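You operate a simulated robot arm through the tools that you are given. There is no shell and no other tool. Be economical: measure what you need, move in short steps, check, and stop when the job is done.

Carry out the task below with a simulated robot arm. There is one attempt and no reset: what you move stays moved.

## Task
Test the small brown glass on the white meter and stand it on the matching mat.
Fine: a drop in the well, dropper back in its holder, press the blue button, go by the figure.

Only the result counts: the job must be done as asked and must still hold three seconds after the hand-in. Knocking over, shifting, dropping, spilling or breaking anything else fails it.

## Robot
A 7-joint arm with a two-finger parallel gripper, fixed in place. Base frame: the origin is at the foot of the arm, x ahead of it, y to its left, z up; the work surface is at about z = 0.88. Readings come in m, rad, newtons and seconds.
With the tool pointing down near the work surface it reaches from about 0.3 to 0.7 m from the base axis. Its first joint turns from -1.152 to 1.152 rad. Payload 1.57 kg.
The tool frame sits at the grasp point between the pads (the TCP): z along the fingers, y along the line on which they close. The tips reach 0.03 m beyond it. The gripper opens to 0.11 m. The fingers are 0.024 m wide and 0.012 m thick; the gripper's body (0.048 by 0.112 m) begins 0.078 m behind the TCP.
Orientation is that of the tool frame in the base frame, as a unit quaternion [x, y, z, w]. With the fingers straight down and closing along the base's y, the tool's x points along the base's -x, its y along +y and its z along -z.

## Interface
- The arm moves only by the tool drive_tool. Its argument "commands" is a list of rows, each a list of 3 entries, a list of its own where there are three numbers: the turn, a rotation vector about the tool's x, y, z in rad, then the shift along the tool's x, y, z in m, then the finger opening in m, from 0 to 0.11. In form: [[[rx, ry, rz], [dx, dy, dz], jaw], ...]. A call has 1 to 20 rows; each row is the pose to reach, as a shift and turn from the pose commanded when the call began, along the tool's axes at that moment. Rows are played at 5 a second. More than 0.05 m and 0.15 rad between two rows, or a gripper value outside its range, and nothing of the call is played. A pose out of reach is approached as far as the arm can. The call stops where the force on the tool passes 40 N (or 10 N more than at its start, if that is more) or the arm is blocked; 0.2 s more then pass. Each finger travels about 0.108 m/s and halts on what it meets, pressing with about 35 N; the grip force reading is that of the motor and also rises with nothing between the fingers. The clock runs only during rows and for 0.2 s after the last one: add rows that repeat a pose to give the fingers time. The reply holds the time, the measured pose of the TCP, the force on the tool along the base axes, the opening and the grip force, in the units named above and with some noise.
- Cameras (640 x 400 px; columns grow to the right, rows downward): "scene" is fixed at [0.174, -0.4083, 1.3914]; the picture's right is [0.61, -0.79, 0.00], its down [-0.55, -0.42, -0.72] and it looks along [0.57, 0.44, -0.69] (base axes); focal length 214 px, centre (320, 200). "wrist" rides on the gripper at [0.07, 0.016, -0.141] in the tool frame; the picture's right is [-0.23, 0.97, 0.00], its down [-0.86, -0.20, -0.48] and it looks along [-0.47, -0.11, 0.88] (tool axes); focal length 222 px, centre (320, 200). There is no depth. A picture from a camera that has moved, and an enlarged one, comes with that camera's place and axes in the base frame and with its lens.
- capture(camera): a new picture of that camera. It takes no simulated time.
- enlarge(camera, box): a new picture of the part [left, top, right, bottom] of that camera's present view, enlarged. It takes no simulated time.
- finish_job(): hands the job in; it is judged then, once.

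Work in short steps. Places have to be worked out from the pictures, the camera data and where the tool is seen: move nearer, look again, correct. Check each grasp and each placing, and mend what went wrong. You have 120 turns and 64 pictures in all, those below and enlarged ones among them. Open the gripper and draw the arm clear of the work before you hand the job in, unless the task says otherwise; then end with one line.

The tools are called after "Call:" as a command line: name --argument value ..., lists and objects as JSON in quotes. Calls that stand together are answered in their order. drive_tool: Moves the arm, as the interface text tells. Its arguments: {"type":"object","properties":{"commands":{"type":"array"}},"required":["commands"]} The other tools are called the same way: capture (camera) takes a picture; enlarge (camera, box) takes an enlarged picture of a part of a camera's view; finish_job () hands the job in.

At the start:

```text
t: 0.0
position: [0.3823, -0.0965, 1.2753]
orientation: [0.0, 1.0, 0.001, -0.001]
wrist_force: [0.6, -0.8, -0.1]
finger_gap: 0.1098
finger_force: 0.0
```

scene: 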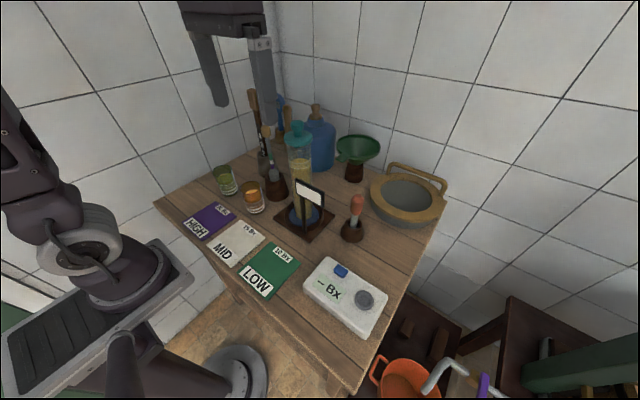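
wrist: 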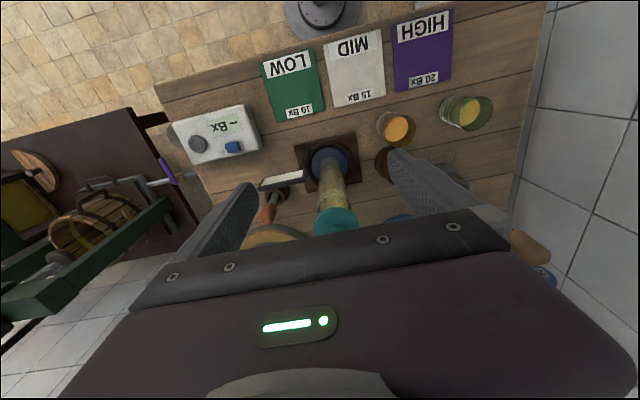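

I'll look closer at the table to identify the glasses, droppers and meter.

Call:
enlarge --camera "scene" --box '[200, 100, 400, 225]'

Call:
enlarge --camera "scene" --box '[160, 190, 400, 340]'

```text
3.20 times, centred on (300, 162) of scene
camera zoom: at [0.174, -0.4083, 1.3914], right [0.61, -0.79, 0.0], down [-0.55, -0.42, -0.72], along [0.57, 0.44, -0.69], focal length 686 px, centre (384, 320)
```

zoom: 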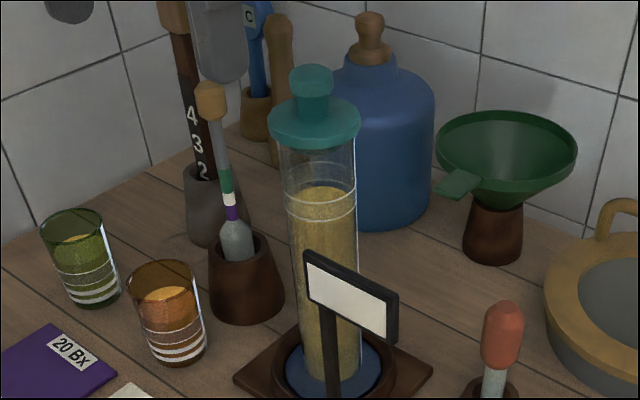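

```text
2.67 times, centred on (280, 265) of scene
camera zoom: at [0.174, -0.4083, 1.3914], right [0.61, -0.79, 0.0], down [-0.55, -0.42, -0.72], along [0.57, 0.44, -0.69], focal length 572 px, centre (427, 27)
```

zoom: 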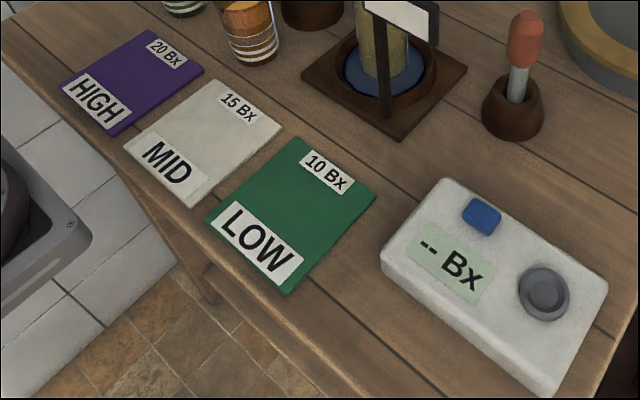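

The amber glass stands near [0.43, 0.05], the red-bulb dropper near [0.53, -0.25] with its bulb at about z 1.0, and the meter near [0.39, -0.33]. I stay high and move over towards the dropper to look at it with the wrist camera.

Call:
drive_tool --commands '[[[0, 0, 0], [0, -0.045, 0], 0.11], [[0, 0, 0], [0, -0.09, 0], 0.11], [[0, 0, 0], [0, -0.135, 0], 0.11], [[0, 0, 0], [-0.02, -0.15, 0], 0.11], [[0, 0, 0], [-0.06, -0.15, 0.02], 0.11], [[0, 0, 0], [-0.09, -0.15, 0.05], 0.11], [[0, 0, 0], [-0.1, -0.15, 0.09], 0.11], [[0, 0, 0], [-0.1, -0.15, 0.09], 0.11]]'

Call:
capture --camera "wrist"

```text
t: 1.8
position: [0.4807, -0.2468, 1.1846]
orientation: [0.001, 1.0, 0.0, 0.0]
wrist_force: [-0.7, 0.8, 0.3]
finger_gap: 0.1101
finger_force: 0.1
```

```text
59 pictures are left
camera wrist: at [0.4116, -0.2309, 1.3248], right [0.23, 0.97, 0.0], down [0.86, -0.2, 0.48], along [0.47, -0.11, -0.88], focal length 222 px, centre (320, 200)
```

wrist: 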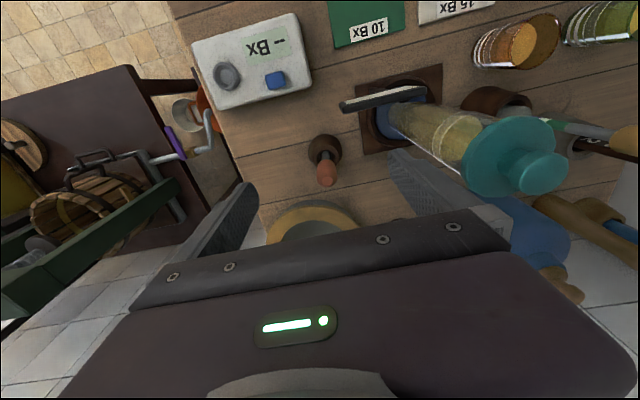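

Call:
enlarge --camera "wrist" --box '[280, 120, 376, 200]'

Call:
enlarge --camera "wrist" --box '[180, 0, 330, 120]'

Call:
enlarge --camera "scene" --box '[320, 180, 400, 250]'

```text
5.00 times, centred on (328, 160) of wrist
camera zoom: at [0.4116, -0.2309, 1.3248], right [0.23, 0.97, 0.0], down [0.86, -0.2, 0.48], along [0.47, -0.11, -0.88], focal length 1111 px, centre (280, 400)
```

zoom: 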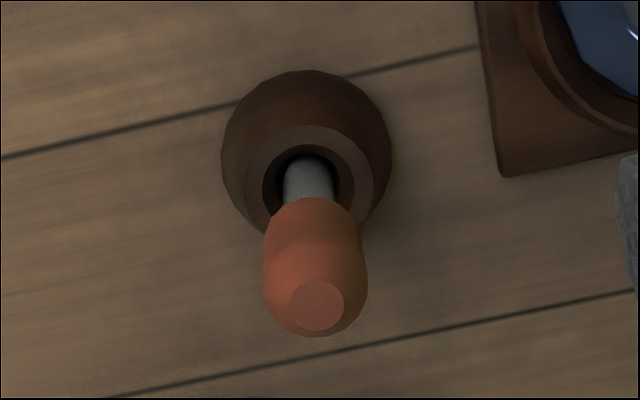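

```text
3.33 times, centred on (255, 60) of wrist
camera zoom: at [0.4116, -0.2309, 1.3248], right [0.23, 0.97, 0.0], down [0.86, -0.2, 0.48], along [0.47, -0.11, -0.88], focal length 740 px, centre (537, 667)
```

zoom: 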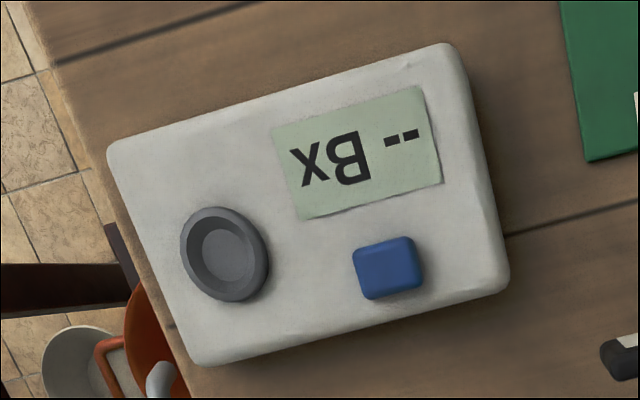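

```text
5.71 times, centred on (360, 215) of scene
camera zoom: at [0.1741, -0.4083, 1.3914], right [0.61, -0.79, 0.0], down [-0.55, -0.42, -0.72], along [0.57, 0.44, -0.69], focal length 1226 px, centre (91, 114)
```

zoom: 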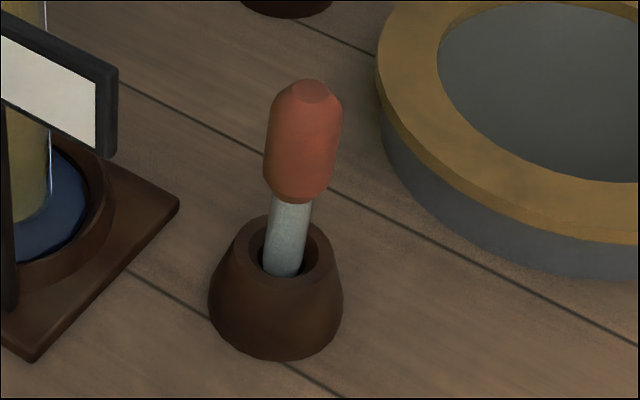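

The dropper bulb is centred near [0.532, -0.249], about 28 mm wide, from z ≈ 0.99 to 1.045. I line up over it and come down with the jaws at 0.07.

Call:
drive_tool --commands '[[[0, 0, 0], [-0.025, -0.001, 0], 0.07], [[0, 0, 0], [-0.0515, -0.002, 0], 0.07], [[0, 0, 0], [-0.0515, -0.002, 0.04], 0.07], [[0, 0, 0], [-0.0515, -0.002, 0.08], 0.07], [[0, 0, 0], [-0.0515, -0.002, 0.11], 0.07], [[0, 0, 0], [-0.0515, -0.002, 0.13], 0.07], [[0, 0, 0], [-0.0515, -0.002, 0.13], 0.07]]'

Call:
capture --camera "wrist"

Call:
enlarge --camera "scene" --box '[280, 110, 440, 250]'

```text
t: 3.4
position: [0.5326, -0.2485, 1.0555]
orientation: [0.001, 1.0, 0.0, 0.0]
wrist_force: [-0.6, 0.2, -0.1]
finger_gap: 0.07
finger_force: 0.0
```

```text
55 pictures are left
camera wrist: at [0.4634, -0.2324, 1.1958], right [0.23, 0.97, 0.0], down [0.86, -0.2, 0.48], along [0.47, -0.11, -0.88], focal length 222 px, centre (320, 200)
```

wrist: 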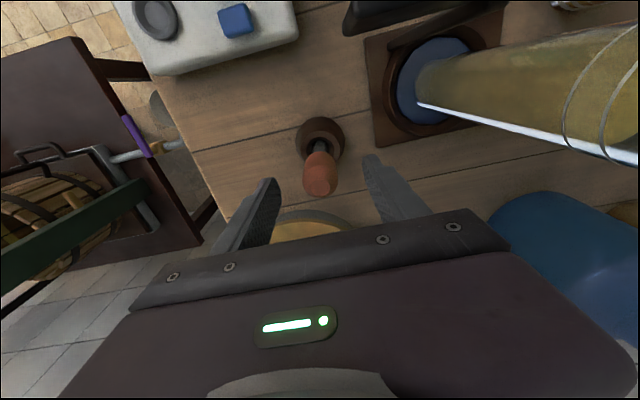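

```text
2.86 times, centred on (360, 180) of scene
camera zoom: at [0.174, -0.4083, 1.3914], right [0.61, -0.79, 0.0], down [-0.55, -0.42, -0.72], along [0.57, 0.44, -0.69], focal length 613 px, centre (206, 257)
```

zoom: 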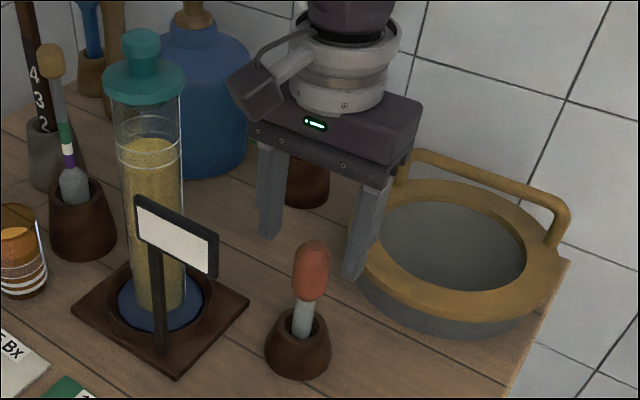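

The bulb is centred between the fingers, and its middle is at z ≈ 1.01. I go down 0.045 and close lightly at first, to about bulb width.

Call:
drive_tool --commands '[[[0, 0, 0], [0, 0, 0.025], 0.07], [[0, 0, 0], [0, 0, 0.045], 0.07], [[0, 0, 0], [0, 0, 0.045], 0.05], [[0, 0, 0], [0, 0, 0.045], 0.035], [[0, 0, 0], [0, 0, 0.045], 0.027], [[0, 0, 0], [0, 0, 0.045], 0.025], [[0, 0, 0], [0, 0, 0.045], 0.025]]'

Call:
enlarge --camera "scene" --box '[320, 150, 400, 250]'

```text
t: 5.0
position: [0.5326, -0.2509, 1.0104]
orientation: [0.0, 1.0, 0.0, -0.001]
wrist_force: [-0.6, -1.1, -0.3]
finger_gap: 0.0301
finger_force: 34.4
```

```text
4.00 times, centred on (360, 200) of scene
camera zoom: at [0.174, -0.4083, 1.3914], right [0.61, -0.79, 0.0], down [-0.55, -0.42, -0.72], along [0.57, 0.44, -0.69], focal length 858 px, centre (160, 200)
```

zoom: 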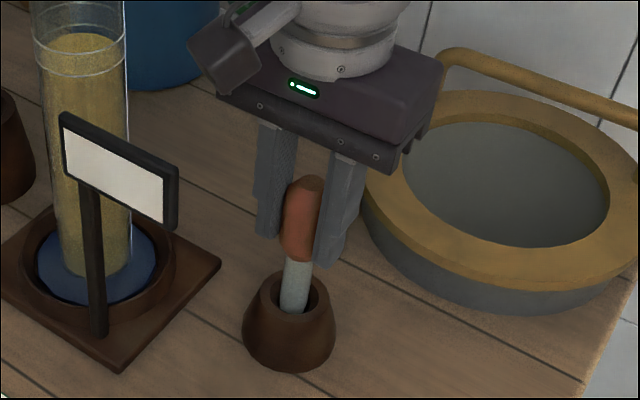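

The fingers are firmly on the bulb, with the gap at 0.030. I lift straight up and look at the dropper's length.

Call:
drive_tool --commands '[[[0, 0, 0], [0, 0, -0.03], 0.025], [[0, 0, 0], [0, 0, -0.06], 0.025], [[0, 0, 0], [0, 0, -0.1], 0.025], [[0, 0, 0], [0, 0, -0.14], 0.025], [[0, 0, 0], [0, 0, -0.18], 0.025], [[0, 0, 0], [0, 0, -0.22], 0.025], [[0, 0, 0], [0, 0, -0.22], 0.025]]'

Call:
enlarge --camera "scene" --box '[300, 50, 460, 250]'

Call:
capture --camera "wrist"

```text
t: 6.6
position: [0.5326, -0.2468, 1.2003]
orientation: [0.001, 1.0, 0.0, 0.001]
wrist_force: [1.0, -0.2, -0.2]
finger_gap: 0.0304
finger_force: 35.2
out of reach, approached as far as the arm can: row 6, 7
```

```text
2.00 times, centred on (380, 150) of scene
camera zoom: at [0.174, -0.4083, 1.3914], right [0.61, -0.79, 0.0], down [-0.55, -0.42, -0.72], along [0.57, 0.44, -0.69], focal length 429 px, centre (200, 300)
```

zoom: 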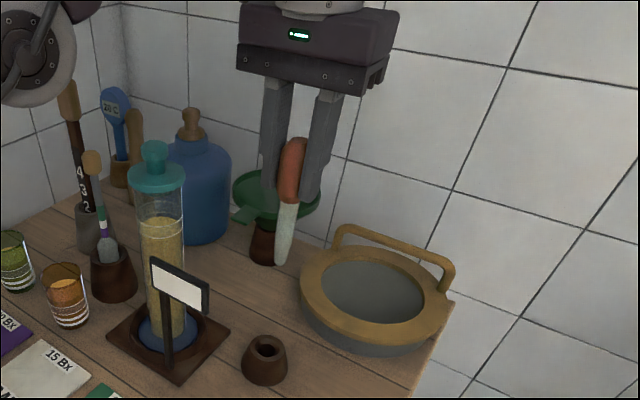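

```text
51 pictures are left
camera wrist: at [0.4628, -0.2314, 1.341], right [0.23, 0.97, 0.0], down [0.86, -0.2, 0.48], along [0.47, -0.11, -0.88], focal length 222 px, centre (320, 200)
```

wrist: 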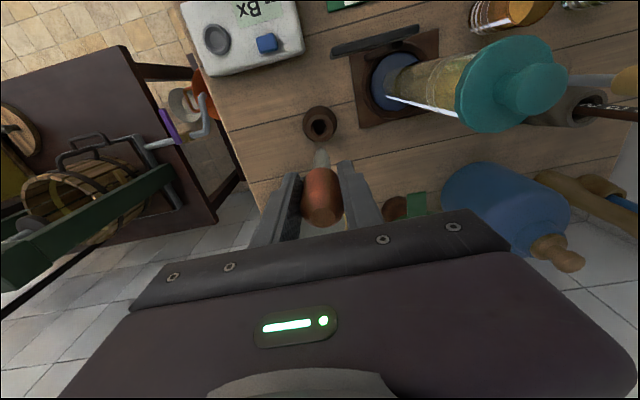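

The dropper hangs vertical with its tip about 0.117 below the TCP. I go round the cylinder and sign on the near side (x ≈ 0.36) towards the amber glass.

Call:
drive_tool --commands '[[[0, 0, 0], [0.04, 0, 0], 0.025], [[0, 0, 0], [0.08, 0, 0], 0.025], [[0, 0, 0], [0.12, 0, -0.01], 0.025], [[0, 0, 0], [0.16, 0, -0.02], 0.025], [[0, 0, 0], [0.17, 0.04, -0.02], 0.025], [[0, 0, 0], [0.17, 0.08, -0.02], 0.025], [[0, 0, 0], [0.17, 0.12, -0.02], 0.025], [[0, 0, 0], [0.17, 0.16, -0.02], 0.025], [[0, 0, 0], [0.17, 0.2, -0.02], 0.025], [[0, 0, 0], [0.17, 0.24, -0.02], 0.025], [[0, 0, 0], [0.17, 0.28, -0.02], 0.025], [[0, 0, 0], [0.17, 0.295, -0.02], 0.025], [[0, 0, 0], [0.17, 0.295, -0.02], 0.025]]'

Call:
capture --camera "wrist"

Call:
capture --camera "scene"

```text
t: 9.4
position: [0.3628, 0.0468, 1.2201]
orientation: [-0.002, 1.0, 0.0, 0.0]
wrist_force: [-0.5, 0.6, -0.3]
finger_gap: 0.0301
finger_force: 34.8
```

```text
50 pictures are left
camera wrist: at [0.2931, 0.0629, 1.3609], right [0.23, 0.97, 0.0], down [0.86, -0.2, 0.48], along [0.47, -0.11, -0.88], focal length 222 px, centre (320, 200)
```

wrist: 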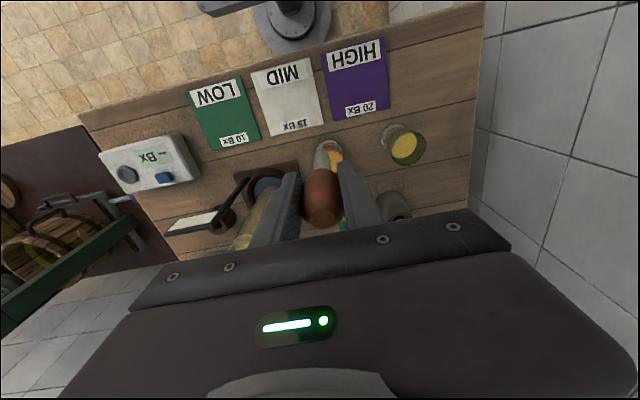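

```text
49 pictures are left
```

scene: 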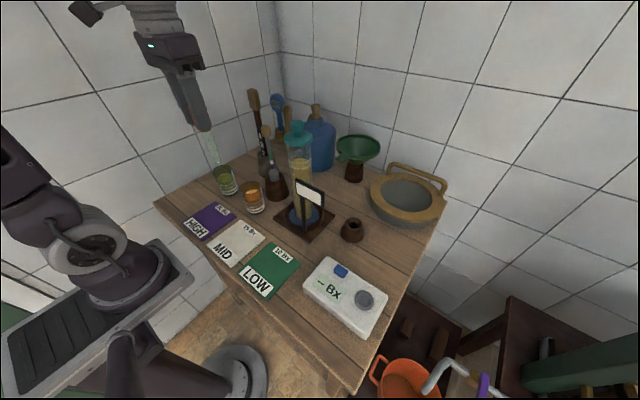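

Call:
enlarge --camera "wrist" --box '[280, 110, 440, 210]'

Call:
enlarge --camera "scene" --box '[200, 150, 296, 220]'

```text
4.00 times, centred on (360, 160) of wrist
camera zoom: at [0.2931, 0.0629, 1.3609], right [0.23, 0.97, 0.0], down [0.86, -0.2, 0.48], along [0.47, -0.11, -0.88], focal length 888 px, centre (160, 360)
```

zoom: 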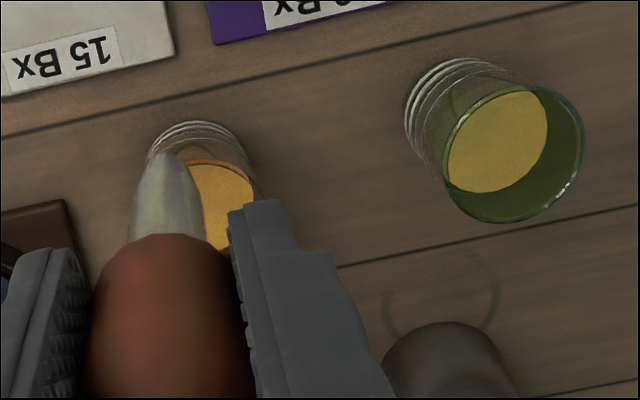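

```text
5.71 times, centred on (248, 185) of scene
camera zoom: at [0.1741, -0.4083, 1.3914], right [0.61, -0.79, 0.0], down [-0.55, -0.42, -0.72], along [0.57, 0.44, -0.69], focal length 1226 px, centre (731, 286)
```

zoom: 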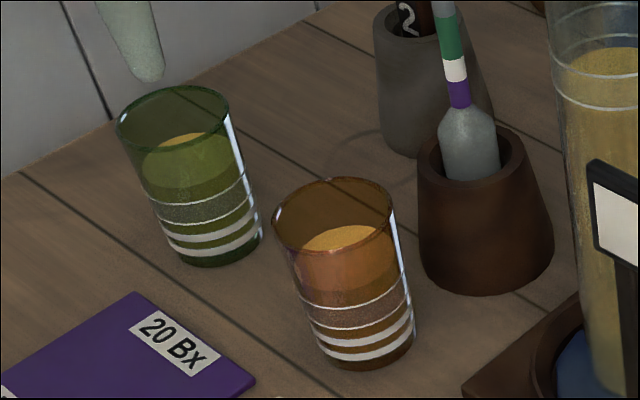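

The amber glass: axis ≈ [0.428, 0.052], rim z ≈ 0.98, diameter ≈ 0.063, liquid up to z ≈ 0.95. I place the dropper over it with the tip still above the rim, then check.

Call:
drive_tool --commands '[[[0, 0, 0], [-0.035, 0.0025, 0], 0.025], [[0, 0, 0], [-0.0655, 0.005, 0], 0.025], [[0, 0, 0], [-0.0655, 0.005, 0.04], 0.025], [[0, 0, 0], [-0.0655, 0.005, 0.08], 0.025], [[0, 0, 0], [-0.0655, 0.005, 0.11], 0.025], [[0, 0, 0], [-0.0655, 0.005, 0.11], 0.025]]'

Call:
enlarge --camera "wrist" --box '[260, 110, 420, 210]'

Call:
enlarge --camera "scene" --box '[200, 120, 320, 220]'

```text
t: 10.8
position: [0.4276, 0.0512, 1.1099]
orientation: [-0.001, 1.0, 0.0, 0.0]
wrist_force: [-0.1, -0.4, -0.3]
finger_gap: 0.0303
finger_force: 34.7
```

```text
4.00 times, centred on (340, 160) of wrist
camera zoom: at [0.3579, 0.0671, 1.2503], right [0.23, 0.97, 0.0], down [0.86, -0.2, 0.48], along [0.47, -0.11, -0.88], focal length 888 px, centre (240, 360)
```

zoom: 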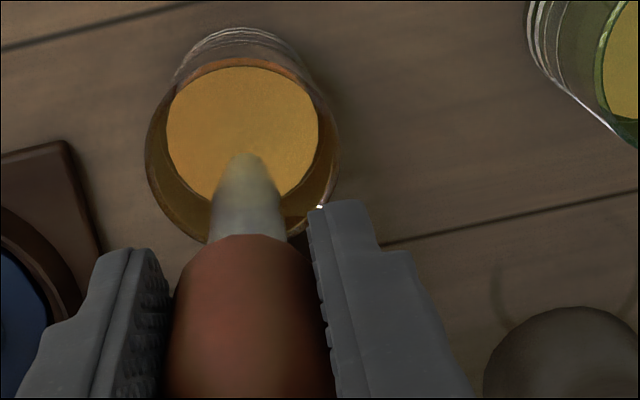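

```text
4.00 times, centred on (260, 170) of scene
camera zoom: at [0.1741, -0.4083, 1.3914], right [0.61, -0.79, 0.0], down [-0.55, -0.42, -0.72], along [0.57, 0.44, -0.69], focal length 858 px, centre (560, 320)
```

zoom: 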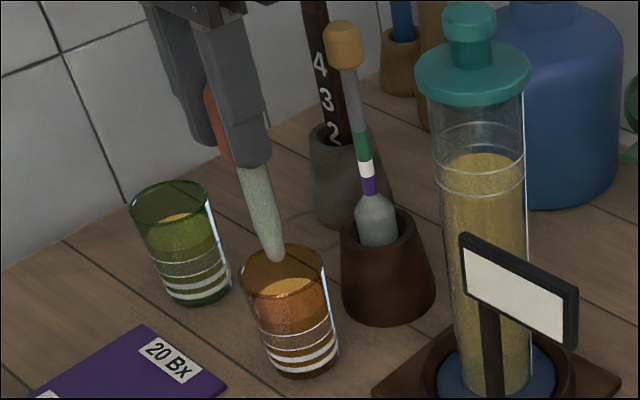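

The tip is centred over the glass. I lower it into the liquid to tip z ≈ 0.912 and hold.

Call:
drive_tool --commands '[[[0, 0, 0], [-0.002, 0, 0.025], 0.025], [[0, 0, 0], [-0.002, 0, 0.05], 0.025], [[0, 0, 0], [-0.002, 0, 0.07], 0.025], [[0, 0, 0], [-0.002, 0, 0.08], 0.025], [[0, 0, 0], [-0.002, 0, 0.08], 0.025], [[0, 0, 0], [-0.002, 0, 0.08], 0.025], [[0, 0, 0], [-0.002, 0, 0.08], 0.025]]'

Call:
enlarge --camera "scene" --box '[200, 120, 320, 220]'

Call:
enlarge --camera "wrist" --box '[260, 110, 420, 210]'

```text
t: 12.4
position: [0.4301, 0.051, 1.0285]
orientation: [0.0, 1.0, 0.0, 0.0]
wrist_force: [0.3, -0.4, -1.9]
finger_gap: 0.0301
finger_force: 35.3
```

```text
4.00 times, centred on (260, 170) of scene
camera zoom: at [0.174, -0.4083, 1.3914], right [0.61, -0.79, 0.0], down [-0.55, -0.42, -0.72], along [0.57, 0.44, -0.69], focal length 858 px, centre (560, 320)
```

zoom: 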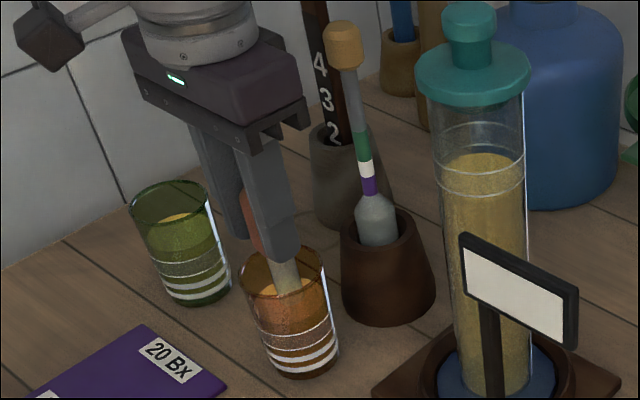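

```text
4.00 times, centred on (340, 160) of wrist
camera zoom: at [0.3604, 0.0677, 1.1703], right [0.23, 0.97, 0.0], down [0.86, -0.2, 0.48], along [0.47, -0.11, -0.88], focal length 888 px, centre (240, 360)
```

zoom: 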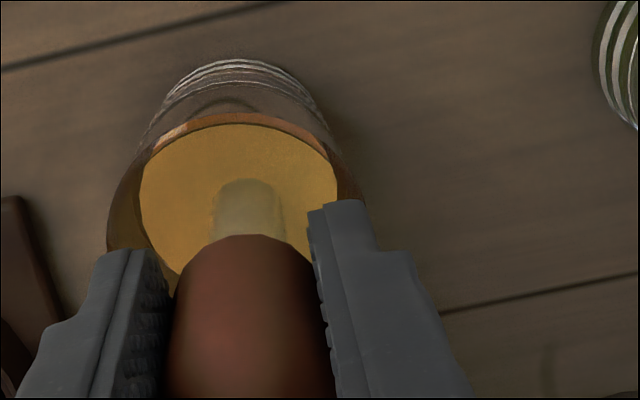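

The tip is in the liquid. I raise it clear of the rim to see whether liquid was taken up.

Call:
drive_tool --commands '[[[0, 0, 0], [0, 0, -0.02], 0.025], [[0, 0, 0], [0, 0, -0.05], 0.025], [[0, 0, 0], [0, 0, -0.085], 0.025], [[0, 0, 0], [0, 0, -0.12], 0.025], [[0, 0, 0], [0, 0, -0.12], 0.025]]'

Call:
enlarge --camera "scene" --box '[200, 120, 320, 220]'

Call:
enlarge --camera "wrist" --box '[260, 110, 420, 210]'

```text
t: 13.6
position: [0.4311, 0.0506, 1.1511]
orientation: [0.0, 1.0, 0.0, 0.0]
wrist_force: [-0.4, -0.7, -0.2]
finger_gap: 0.0301
finger_force: 34.8
```

```text
4.00 times, centred on (260, 170) of scene
camera zoom: at [0.174, -0.4083, 1.3914], right [0.61, -0.79, 0.0], down [-0.55, -0.42, -0.72], along [0.57, 0.44, -0.69], focal length 858 px, centre (560, 320)
```

zoom: 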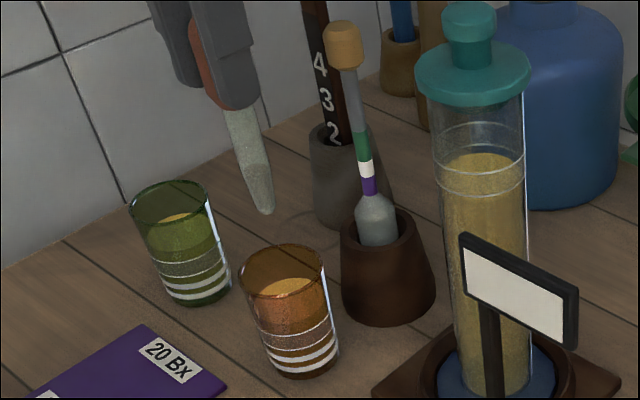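

```text
4.00 times, centred on (340, 160) of wrist
camera zoom: at [0.3606, 0.0668, 1.2917], right [0.23, 0.97, 0.0], down [0.86, -0.2, 0.48], along [0.47, -0.11, -0.88], focal length 888 px, centre (240, 360)
```

zoom: 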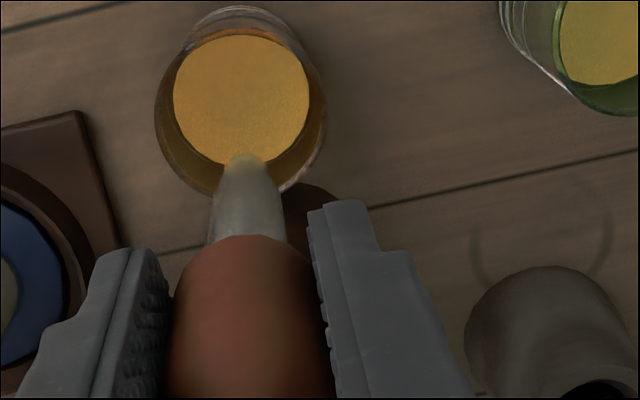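

Call:
enlarge --camera "wrist" --box '[305, 140, 345, 170]'

Call:
enlarge --camera "scene" --box '[245, 135, 285, 180]'

```text
13.33 times, centred on (325, 155) of wrist
camera zoom: at [0.3606, 0.0668, 1.2917], right [0.23, 0.97, 0.0], down [0.86, -0.2, 0.48], along [0.47, -0.11, -0.88], focal length 2962 px, centre (253, 800)
```

zoom: 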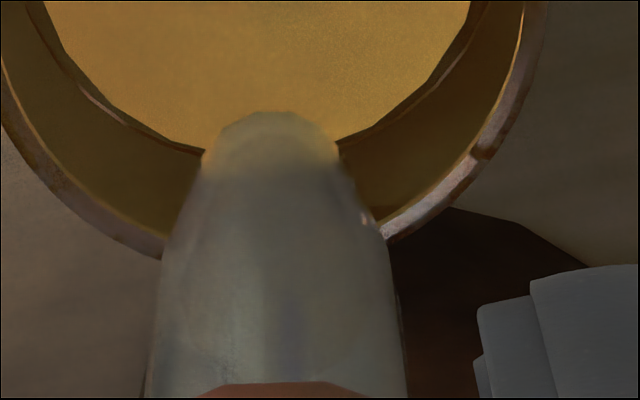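

```text
8.89 times, centred on (265, 158) of scene
camera zoom: at [0.174, -0.4083, 1.3914], right [0.61, -0.79, 0.0], down [-0.55, -0.42, -0.72], along [0.57, 0.44, -0.69], focal length 1906 px, centre (809, 578)
```

zoom: 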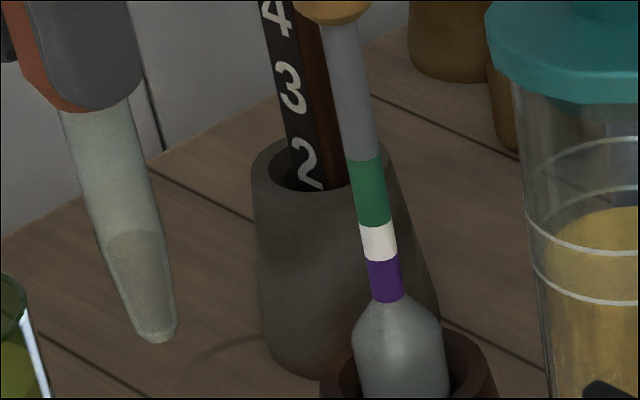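

The tube now shows a liquid level inside, so it is loaded. The well is at about [0.375, -0.371, 0.927], and I carry the dropper there along the near side.

Call:
drive_tool --commands '[[[0, 0, 0], [0.035, 0, -0.02], 0.025], [[0, 0, 0], [0.06, -0.02, -0.04], 0.025], [[0, 0, 0], [0.06, -0.06, -0.05], 0.025], [[0, 0, 0], [0.06, -0.1, -0.05], 0.025], [[0, 0, 0], [0.06, -0.14, -0.05], 0.025], [[0, 0, 0], [0.06, -0.18, -0.05], 0.025], [[0, 0, 0], [0.06, -0.22, -0.05], 0.025], [[0, 0, 0], [0.06, -0.26, -0.05], 0.025], [[0, 0, 0], [0.06, -0.3, -0.05], 0.025], [[0, 0, 0], [0.06, -0.34, -0.05], 0.025], [[0, 0, 0], [0.06, -0.38, -0.05], 0.025], [[0, 0, 0], [0.056, -0.421, -0.05], 0.025], [[0, 0, 0], [0.056, -0.421, -0.01], 0.025], [[0, 0, 0], [0.056, -0.421, 0.03], 0.025], [[0, 0, 0], [0.056, -0.421, 0.05], 0.025], [[0, 0, 0], [0.056, -0.421, 0.05], 0.025]]'

Call:
enlarge --camera "scene" --box '[290, 180, 430, 340]'

Call:
enlarge --camera "wrist" --box '[260, 90, 420, 210]'

```text
t: 17.0
position: [0.3746, -0.3673, 1.0989]
orientation: [0.0, 1.0, 0.001, 0.0]
wrist_force: [-0.5, 0.3, -0.3]
finger_gap: 0.0304
finger_force: 35.3
```

```text
2.50 times, centred on (360, 260) of scene
camera zoom: at [0.174, -0.4083, 1.3914], right [0.61, -0.79, 0.0], down [-0.55, -0.42, -0.72], along [0.57, 0.44, -0.69], focal length 536 px, centre (220, 50)
```

zoom: 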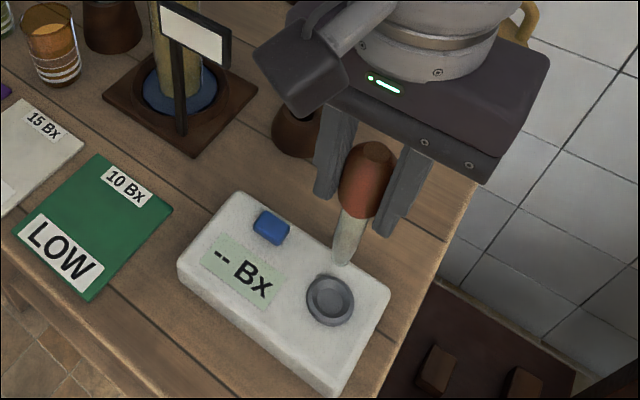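

```text
3.33 times, centred on (340, 150) of wrist
camera zoom: at [0.3054, -0.3533, 1.24], right [0.23, 0.97, 0.0], down [0.86, -0.2, 0.48], along [0.47, -0.11, -0.88], focal length 740 px, centre (253, 367)
```

zoom: 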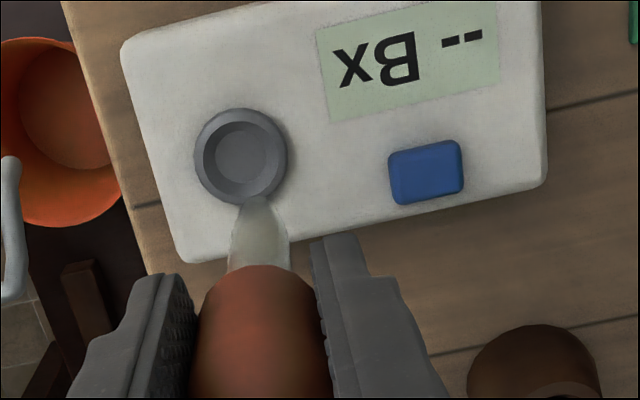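

The tip is about 4–5 mm off the well axis, so I correct by x −0.004, y −0.004 and lower to just above the well.

Call:
drive_tool --commands '[[[0, 0, 0], [0.004, -0.004, 0.01], 0.025], [[0, 0, 0], [0.004, -0.004, 0.03], 0.025], [[0, 0, 0], [0.004, -0.004, 0.045], 0.025], [[0, 0, 0], [0.004, -0.004, 0.045], 0.025], [[0, 0, 0], [0.004, -0.004, 0.045], 0.025]]'

Call:
enlarge --camera "scene" --box '[310, 220, 410, 340]'

Call:
enlarge --camera "wrist" --box '[260, 90, 420, 210]'

```text
t: 18.2
position: [0.3717, -0.3732, 1.0541]
orientation: [0.0, 1.0, 0.0, -0.001]
wrist_force: [0.4, -1.3, -0.8]
finger_gap: 0.0302
finger_force: 35.6
```

```text
3.33 times, centred on (360, 280) of scene
camera zoom: at [0.174, -0.4083, 1.3914], right [0.61, -0.79, 0.0], down [-0.55, -0.42, -0.72], along [0.57, 0.44, -0.69], focal length 715 px, centre (187, -67)
```

zoom: 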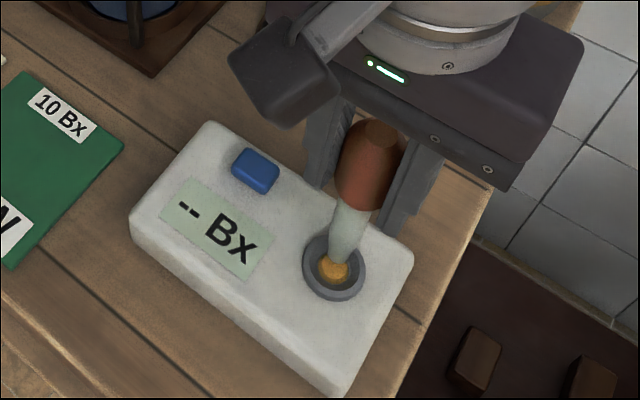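

```text
3.33 times, centred on (340, 150) of wrist
camera zoom: at [0.3011, -0.3576, 1.1953], right [0.23, 0.97, 0.0], down [0.86, -0.2, 0.48], along [0.47, -0.11, -0.88], focal length 740 px, centre (253, 367)
```

zoom: 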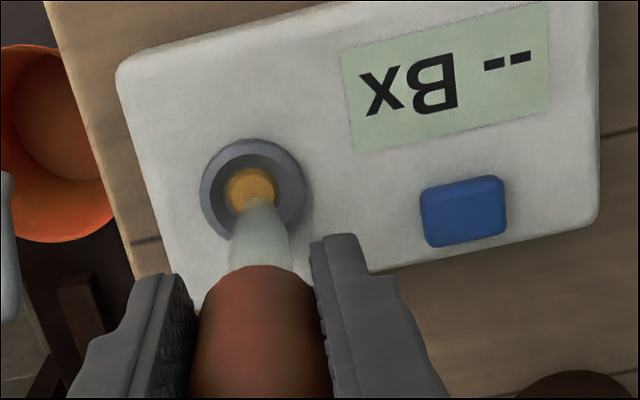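

An amber drop is in the well. Next I return the dropper along the path reversed: up, diagonally to the pose above its holder, and partly down.

Call:
drive_tool --commands '[[[0, 0, 0], [0, 0, -0.04], 0.025], [[0, 0, 0], [0, 0, -0.08], 0.025], [[0, 0, 0], [0, 0, -0.11], 0.025], [[0, 0, 0], [-0.035, 0.027, -0.11], 0.025], [[0, 0, 0], [-0.07, 0.054, -0.11], 0.025], [[0, 0, 0], [-0.105, 0.081, -0.11], 0.025], [[0, 0, 0], [-0.14, 0.108, -0.11], 0.025], [[0, 0, 0], [-0.1625, 0.125, -0.11], 0.025], [[0, 0, 0], [-0.1625, 0.125, -0.07], 0.025], [[0, 0, 0], [-0.1625, 0.125, -0.03], 0.025], [[0, 0, 0], [-0.1625, 0.125, -0.03], 0.025]]'

Call:
enlarge --camera "scene" --box '[310, 140, 410, 260]'

Call:
enlarge --camera "wrist" --box '[260, 90, 420, 210]'

```text
t: 20.6
position: [0.5325, -0.2474, 1.0854]
orientation: [0.0, 1.0, 0.0, -0.001]
wrist_force: [-0.2, 0.2, -0.8]
finger_gap: 0.0302
finger_force: 35.1
```

```text
3.33 times, centred on (360, 200) of scene
camera zoom: at [0.1741, -0.4083, 1.3914], right [0.61, -0.79, 0.0], down [-0.55, -0.42, -0.72], along [0.57, 0.44, -0.69], focal length 715 px, centre (187, 200)
```

zoom: 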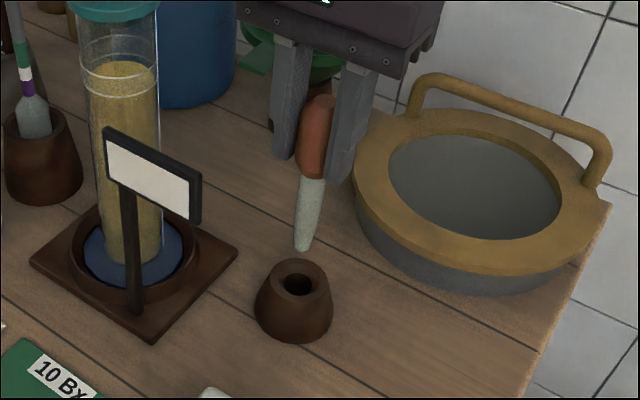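

```text
3.33 times, centred on (340, 150) of wrist
camera zoom: at [0.463, -0.2308, 1.2251], right [0.23, 0.97, 0.0], down [0.86, -0.2, 0.48], along [0.47, -0.11, -0.88], focal length 740 px, centre (253, 367)
```

zoom: 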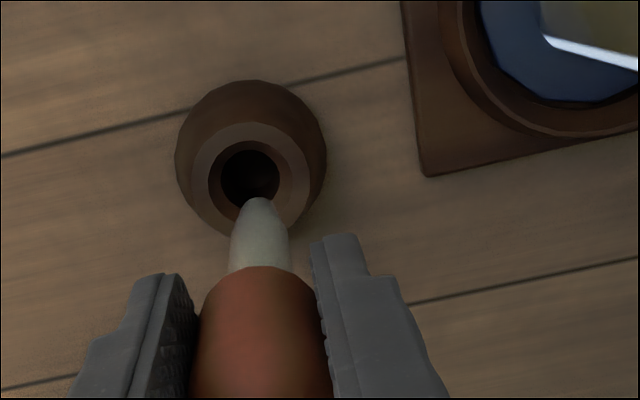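

The hole sits about 3 mm to −y of the tip, so I correct that and lower the dropper into its holder.

Call:
drive_tool --commands '[[[0, 0, 0], [0, -0.003, 0.01], 0.025], [[0, 0, 0], [0, -0.003, 0.03], 0.025], [[0, 0, 0], [0, -0.003, 0.05], 0.025], [[0, 0, 0], [0, -0.003, 0.065], 0.025], [[0, 0, 0], [0, -0.003, 0.073], 0.025], [[0, 0, 0], [0, -0.003, 0.073], 0.025]]'

Call:
enlarge --camera "scene" --box '[320, 150, 400, 250]'

```text
t: 22.0
position: [0.5333, -0.251, 1.0124]
orientation: [-0.001, 1.0, 0.0, 0.0]
wrist_force: [-0.4, -0.3, 0.2]
finger_gap: 0.03
finger_force: 34.7
```

```text
4.00 times, centred on (360, 200) of scene
camera zoom: at [0.1741, -0.4083, 1.3914], right [0.61, -0.79, 0.0], down [-0.55, -0.42, -0.72], along [0.57, 0.44, -0.69], focal length 858 px, centre (160, 200)
```

zoom: 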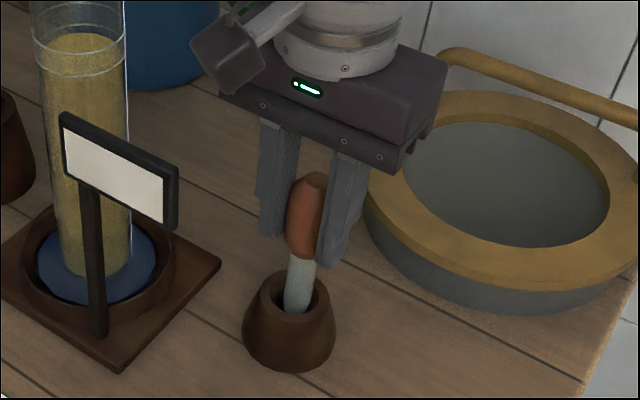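

The dropper sits in its holder as before. I lower 1.5 mm more, release to 0.07 and rise.

Call:
drive_tool --commands '[[[0, 0, 0], [0, 0, 0.0015], 0.025], [[0, 0, 0], [0, 0, 0.0015], 0.034], [[0, 0, 0], [0, 0, 0.0015], 0.05], [[0, 0, 0], [0, 0, 0.0015], 0.07], [[0, 0, 0], [0, 0, 0.0015], 0.07], [[0, 0, 0], [0, 0, -0.03], 0.07], [[0, 0, 0], [0, 0, -0.07], 0.07], [[0, 0, 0], [0, 0, -0.1], 0.07], [[0, 0, 0], [0, 0, -0.14], 0.07], [[0, 0, 0], [0, 0, -0.14], 0.07]]'

Call:
capture --camera "scene"

Call:
enlarge --camera "scene" --box '[320, 180, 400, 250]'

```text
t: 24.2
position: [0.5335, -0.253, 1.1507]
orientation: [0.001, 1.0, 0.0, 0.0]
wrist_force: [0.4, -0.2, -0.5]
finger_gap: 0.0698
finger_force: 0.1
```

```text
31 pictures are left
```

scene: 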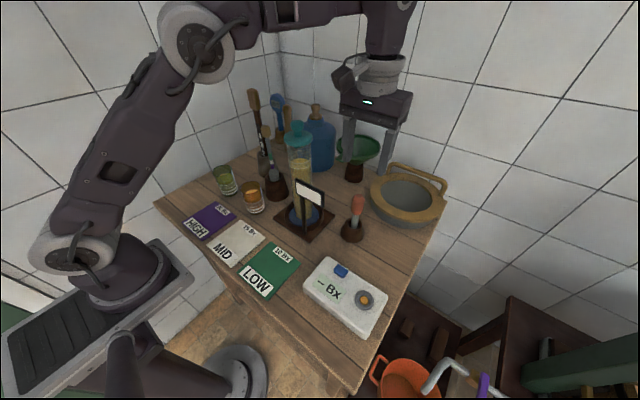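

```text
5.71 times, centred on (360, 215) of scene
camera zoom: at [0.174, -0.4083, 1.3914], right [0.61, -0.79, 0.0], down [-0.55, -0.42, -0.72], along [0.57, 0.44, -0.69], focal length 1226 px, centre (91, 114)
```

zoom: 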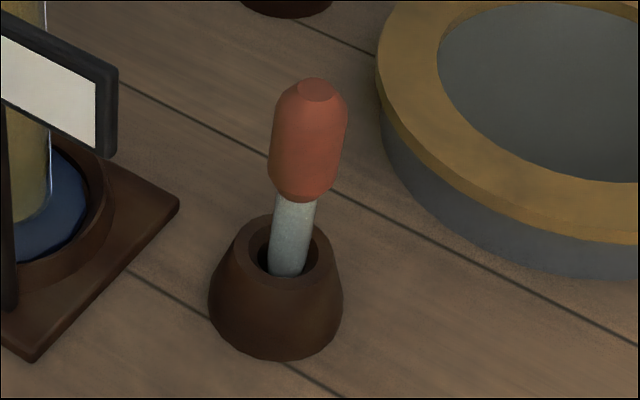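

The dropper is back in place. I move above the blue button at about [0.398, -0.297] with the fingers closed.

Call:
drive_tool --commands '[[[0, 0, 0], [0.03, -0.02, 0], 0.05], [[0, 0, 0], [0.07, -0.035, 0], 0.03], [[0, 0, 0], [0.11, -0.045, 0], 0.01], [[0, 0, 0], [0.1355, -0.0455, 0], 0.0], [[0, 0, 0], [0.1355, -0.0455, 0.04], 0.0], [[0, 0, 0], [0.1355, -0.0455, 0.08], 0.0], [[0, 0, 0], [0.1355, -0.0455, 0.15], 0.0]]'

```text
refused: row 7 steps farther than a row can; nothing moved
```

The last row stepped too far, so I resend it with smaller steps.

Call:
drive_tool --commands '[[[0, 0, 0], [0.03, -0.02, 0], 0.05], [[0, 0, 0], [0.07, -0.035, 0], 0.03], [[0, 0, 0], [0.11, -0.045, 0], 0.01], [[0, 0, 0], [0.1355, -0.0455, 0], 0.0], [[0, 0, 0], [0.1355, -0.0455, 0.04], 0.0], [[0, 0, 0], [0.1355, -0.0455, 0.08], 0.0], [[0, 0, 0], [0.1355, -0.0455, 0.12], 0.0], [[0, 0, 0], [0.1355, -0.0455, 0.15], 0.0], [[0, 0, 0], [0.1355, -0.0455, 0.15], 0.0]]'

Call:
enlarge --camera "wrist" --box '[260, 90, 420, 210]'

Call:
enlarge --camera "scene" --box '[300, 210, 400, 340]'

```text
t: 26.2
position: [0.3976, -0.2973, 1.0012]
orientation: [-0.001, 1.0, 0.0, 0.0]
wrist_force: [0.2, 0.4, -0.8]
finger_gap: 0.0
finger_force: 21.2
```

```text
3.33 times, centred on (340, 150) of wrist
camera zoom: at [0.3272, -0.2808, 1.1423], right [0.23, 0.97, 0.0], down [0.86, -0.2, 0.48], along [0.47, -0.11, -0.88], focal length 740 px, centre (253, 367)
```

zoom: 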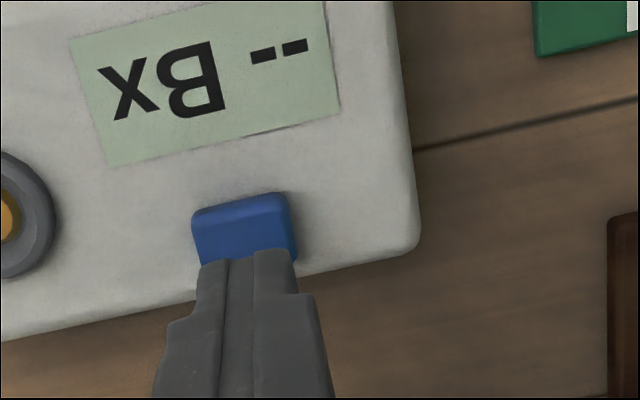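

```text
3.08 times, centred on (350, 275) of scene
camera zoom: at [0.174, -0.4083, 1.3914], right [0.61, -0.79, 0.0], down [-0.55, -0.42, -0.72], along [0.57, 0.44, -0.69], focal length 660 px, centre (228, -31)
```

zoom: 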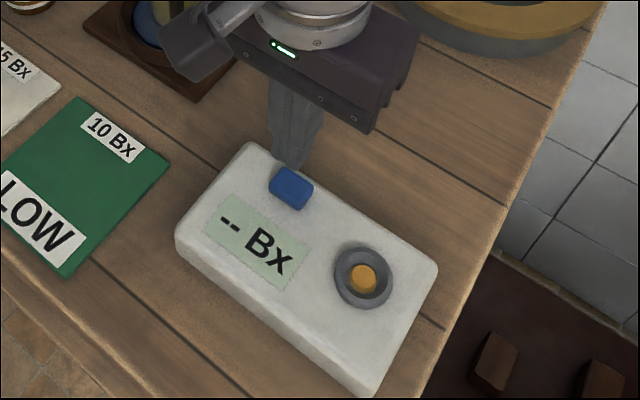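

The fingertips are over the button. I descend gently in small steps until contact.

Call:
drive_tool --commands '[[[0, 0, 0], [0.002, 0, 0.02], 0.0], [[0, 0, 0], [0.002, 0, 0.034], 0.0], [[0, 0, 0], [0.002, 0, 0.038], 0.0], [[0, 0, 0], [0.002, 0, 0.041], 0.0], [[0, 0, 0], [0.002, 0, 0.043], 0.0], [[0, 0, 0], [0.002, 0, 0.043], 0.0]]'

Call:
enlarge --camera "scene" --box '[300, 210, 400, 340]'

```text
t: 27.6
position: [0.3955, -0.2973, 0.9593]
orientation: [-0.001, 1.0, 0.0, -0.001]
wrist_force: [-0.2, -0.8, 1.6]
finger_gap: 0.0
finger_force: 21.3
```

```text
3.08 times, centred on (350, 275) of scene
camera zoom: at [0.174, -0.4083, 1.3914], right [0.61, -0.79, 0.0], down [-0.55, -0.42, -0.72], along [0.57, 0.44, -0.69], focal length 660 px, centre (228, -31)
```

zoom: 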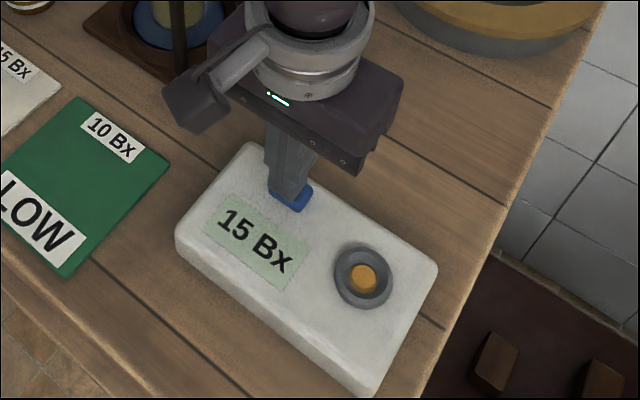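

The meter shows 15 Bx, so the MID mat (white, centre ≈ [0.313, 0.001]) is the target. I raise straight up and check that the reading holds.

Call:
drive_tool --commands '[[[0, 0, 0], [0, 0, -0.02], 0.0], [[0, 0, 0], [0, 0, -0.06], 0.0], [[0, 0, 0], [0, 0, -0.1], 0.02], [[0, 0, 0], [0.01, 0.01, -0.14], 0.05], [[0, 0, 0], [0.025, 0.04, -0.18], 0.08], [[0, 0, 0], [0.035, 0.08, -0.2], 0.08], [[0, 0, 0], [0.035, 0.13, -0.2], 0.08], [[0, 0, 0], [0.035, 0.175, -0.2], 0.08], [[0, 0, 0], [0.035, 0.22, -0.2], 0.08], [[0, 0, 0], [0.035, 0.265, -0.2], 0.08], [[0, 0, 0], [0.035, 0.31, -0.2], 0.08], [[0, 0, 0], [0.02, 0.348, -0.2], 0.08], [[0, 0, 0], [-0.01, 0.348, -0.17], 0.08], [[0, 0, 0], [-0.0335, 0.348, -0.14], 0.08], [[0, 0, 0], [-0.0335, 0.348, -0.11], 0.08], [[0, 0, 0], [-0.0335, 0.348, -0.11], 0.08]]'

Call:
capture --camera "scene"

Call:
capture --camera "wrist"

Call:
enlarge --camera "scene" --box '[200, 120, 320, 220]'

Call:
enlarge --camera "scene" --box '[160, 190, 400, 340]'

```text
refused: row 5 steps farther than a row can; nothing moved
```

```text
26 pictures are left
```

scene: 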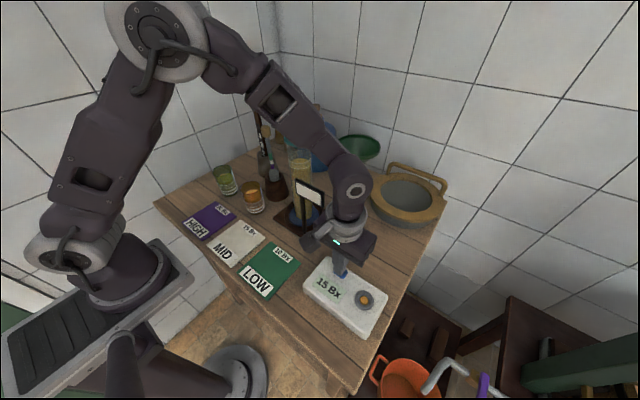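

```text
25 pictures are left
camera wrist: at [0.3258, -0.2811, 1.0994], right [0.23, 0.97, 0.0], down [0.86, -0.2, 0.48], along [0.47, -0.11, -0.88], focal length 222 px, centre (320, 200)
```

wrist: 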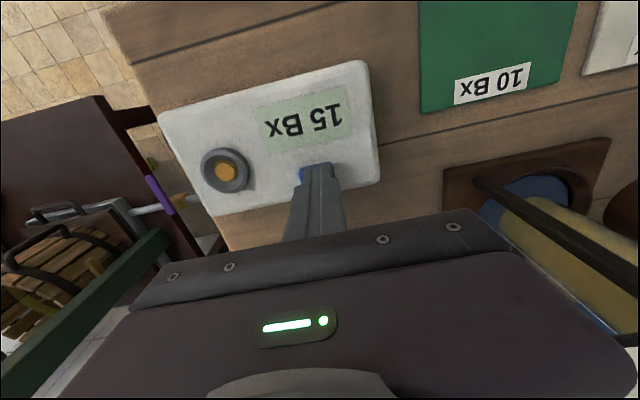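

```text
4.00 times, centred on (260, 170) of scene
camera zoom: at [0.174, -0.4083, 1.3914], right [0.61, -0.79, 0.0], down [-0.55, -0.42, -0.72], along [0.57, 0.44, -0.69], focal length 858 px, centre (560, 320)
```

zoom: 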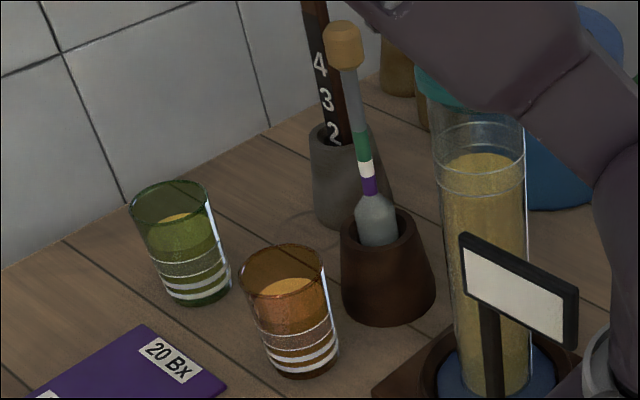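

```text
2.67 times, centred on (280, 265) of scene
camera zoom: at [0.174, -0.4083, 1.3914], right [0.61, -0.79, 0.0], down [-0.55, -0.42, -0.72], along [0.57, 0.44, -0.69], focal length 572 px, centre (427, 27)
```

zoom: 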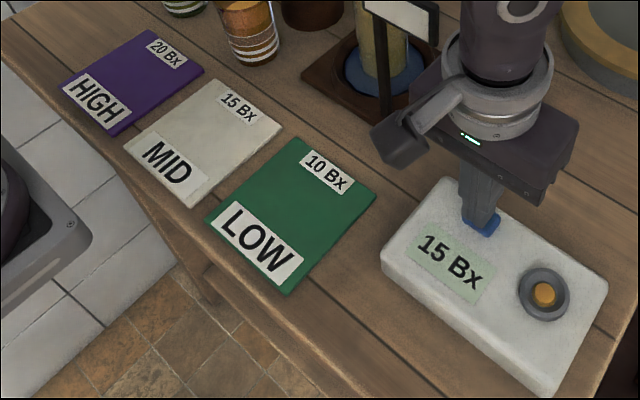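

A step was too long and nothing moved, so I resend the same route with smaller steps.

Call:
drive_tool --commands '[[[0, 0, 0], [0, 0, -0.02], 0.0], [[0, 0, 0], [0, 0, -0.06], 0.0], [[0, 0, 0], [0, 0, -0.1], 0.02], [[0, 0, 0], [0.01, 0, -0.14], 0.05], [[0, 0, 0], [0.025, 0.01, -0.18], 0.08], [[0, 0, 0], [0.035, 0.045, -0.2], 0.08], [[0, 0, 0], [0.035, 0.09, -0.2], 0.08], [[0, 0, 0], [0.035, 0.135, -0.2], 0.08], [[0, 0, 0], [0.035, 0.18, -0.2], 0.08], [[0, 0, 0], [0.035, 0.225, -0.2], 0.08], [[0, 0, 0], [0.035, 0.27, -0.2], 0.08], [[0, 0, 0], [0.035, 0.315, -0.2], 0.08], [[0, 0, 0], [0.02, 0.348, -0.2], 0.08], [[0, 0, 0], [-0.01, 0.348, -0.17], 0.08], [[0, 0, 0], [-0.0335, 0.348, -0.14], 0.08], [[0, 0, 0], [-0.0335, 0.348, -0.11], 0.08], [[0, 0, 0], [-0.0335, 0.348, -0.11], 0.08]]'

Call:
enlarge --camera "wrist" --box '[220, 60, 440, 220]'

Call:
enlarge --camera "scene" --box '[200, 110, 400, 340]'

```text
t: 31.2
position: [0.4284, 0.0509, 1.0687]
orientation: [0.0, 1.0, 0.0, 0.0]
wrist_force: [-0.9, -0.4, 0.9]
finger_gap: 0.0801
finger_force: 0.0
```

```text
2.50 times, centred on (330, 140) of wrist
camera zoom: at [0.3585, 0.0669, 1.2094], right [0.23, 0.97, 0.0], down [0.86, -0.2, 0.48], along [0.47, -0.11, -0.88], focal length 555 px, centre (295, 350)
```

zoom: 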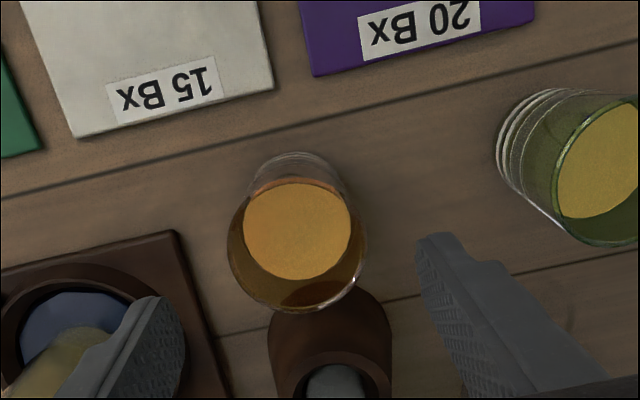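

```text
1.74 times, centred on (300, 225) of scene
camera zoom: at [0.1741, -0.4083, 1.3914], right [0.61, -0.79, 0.0], down [-0.55, -0.42, -0.72], along [0.57, 0.44, -0.69], focal length 373 px, centre (355, 156)
```

zoom: 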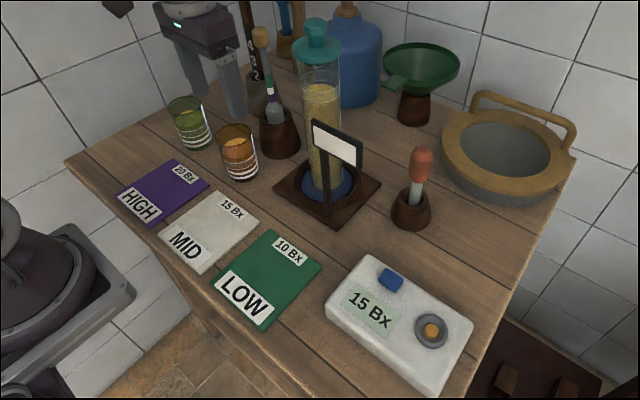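

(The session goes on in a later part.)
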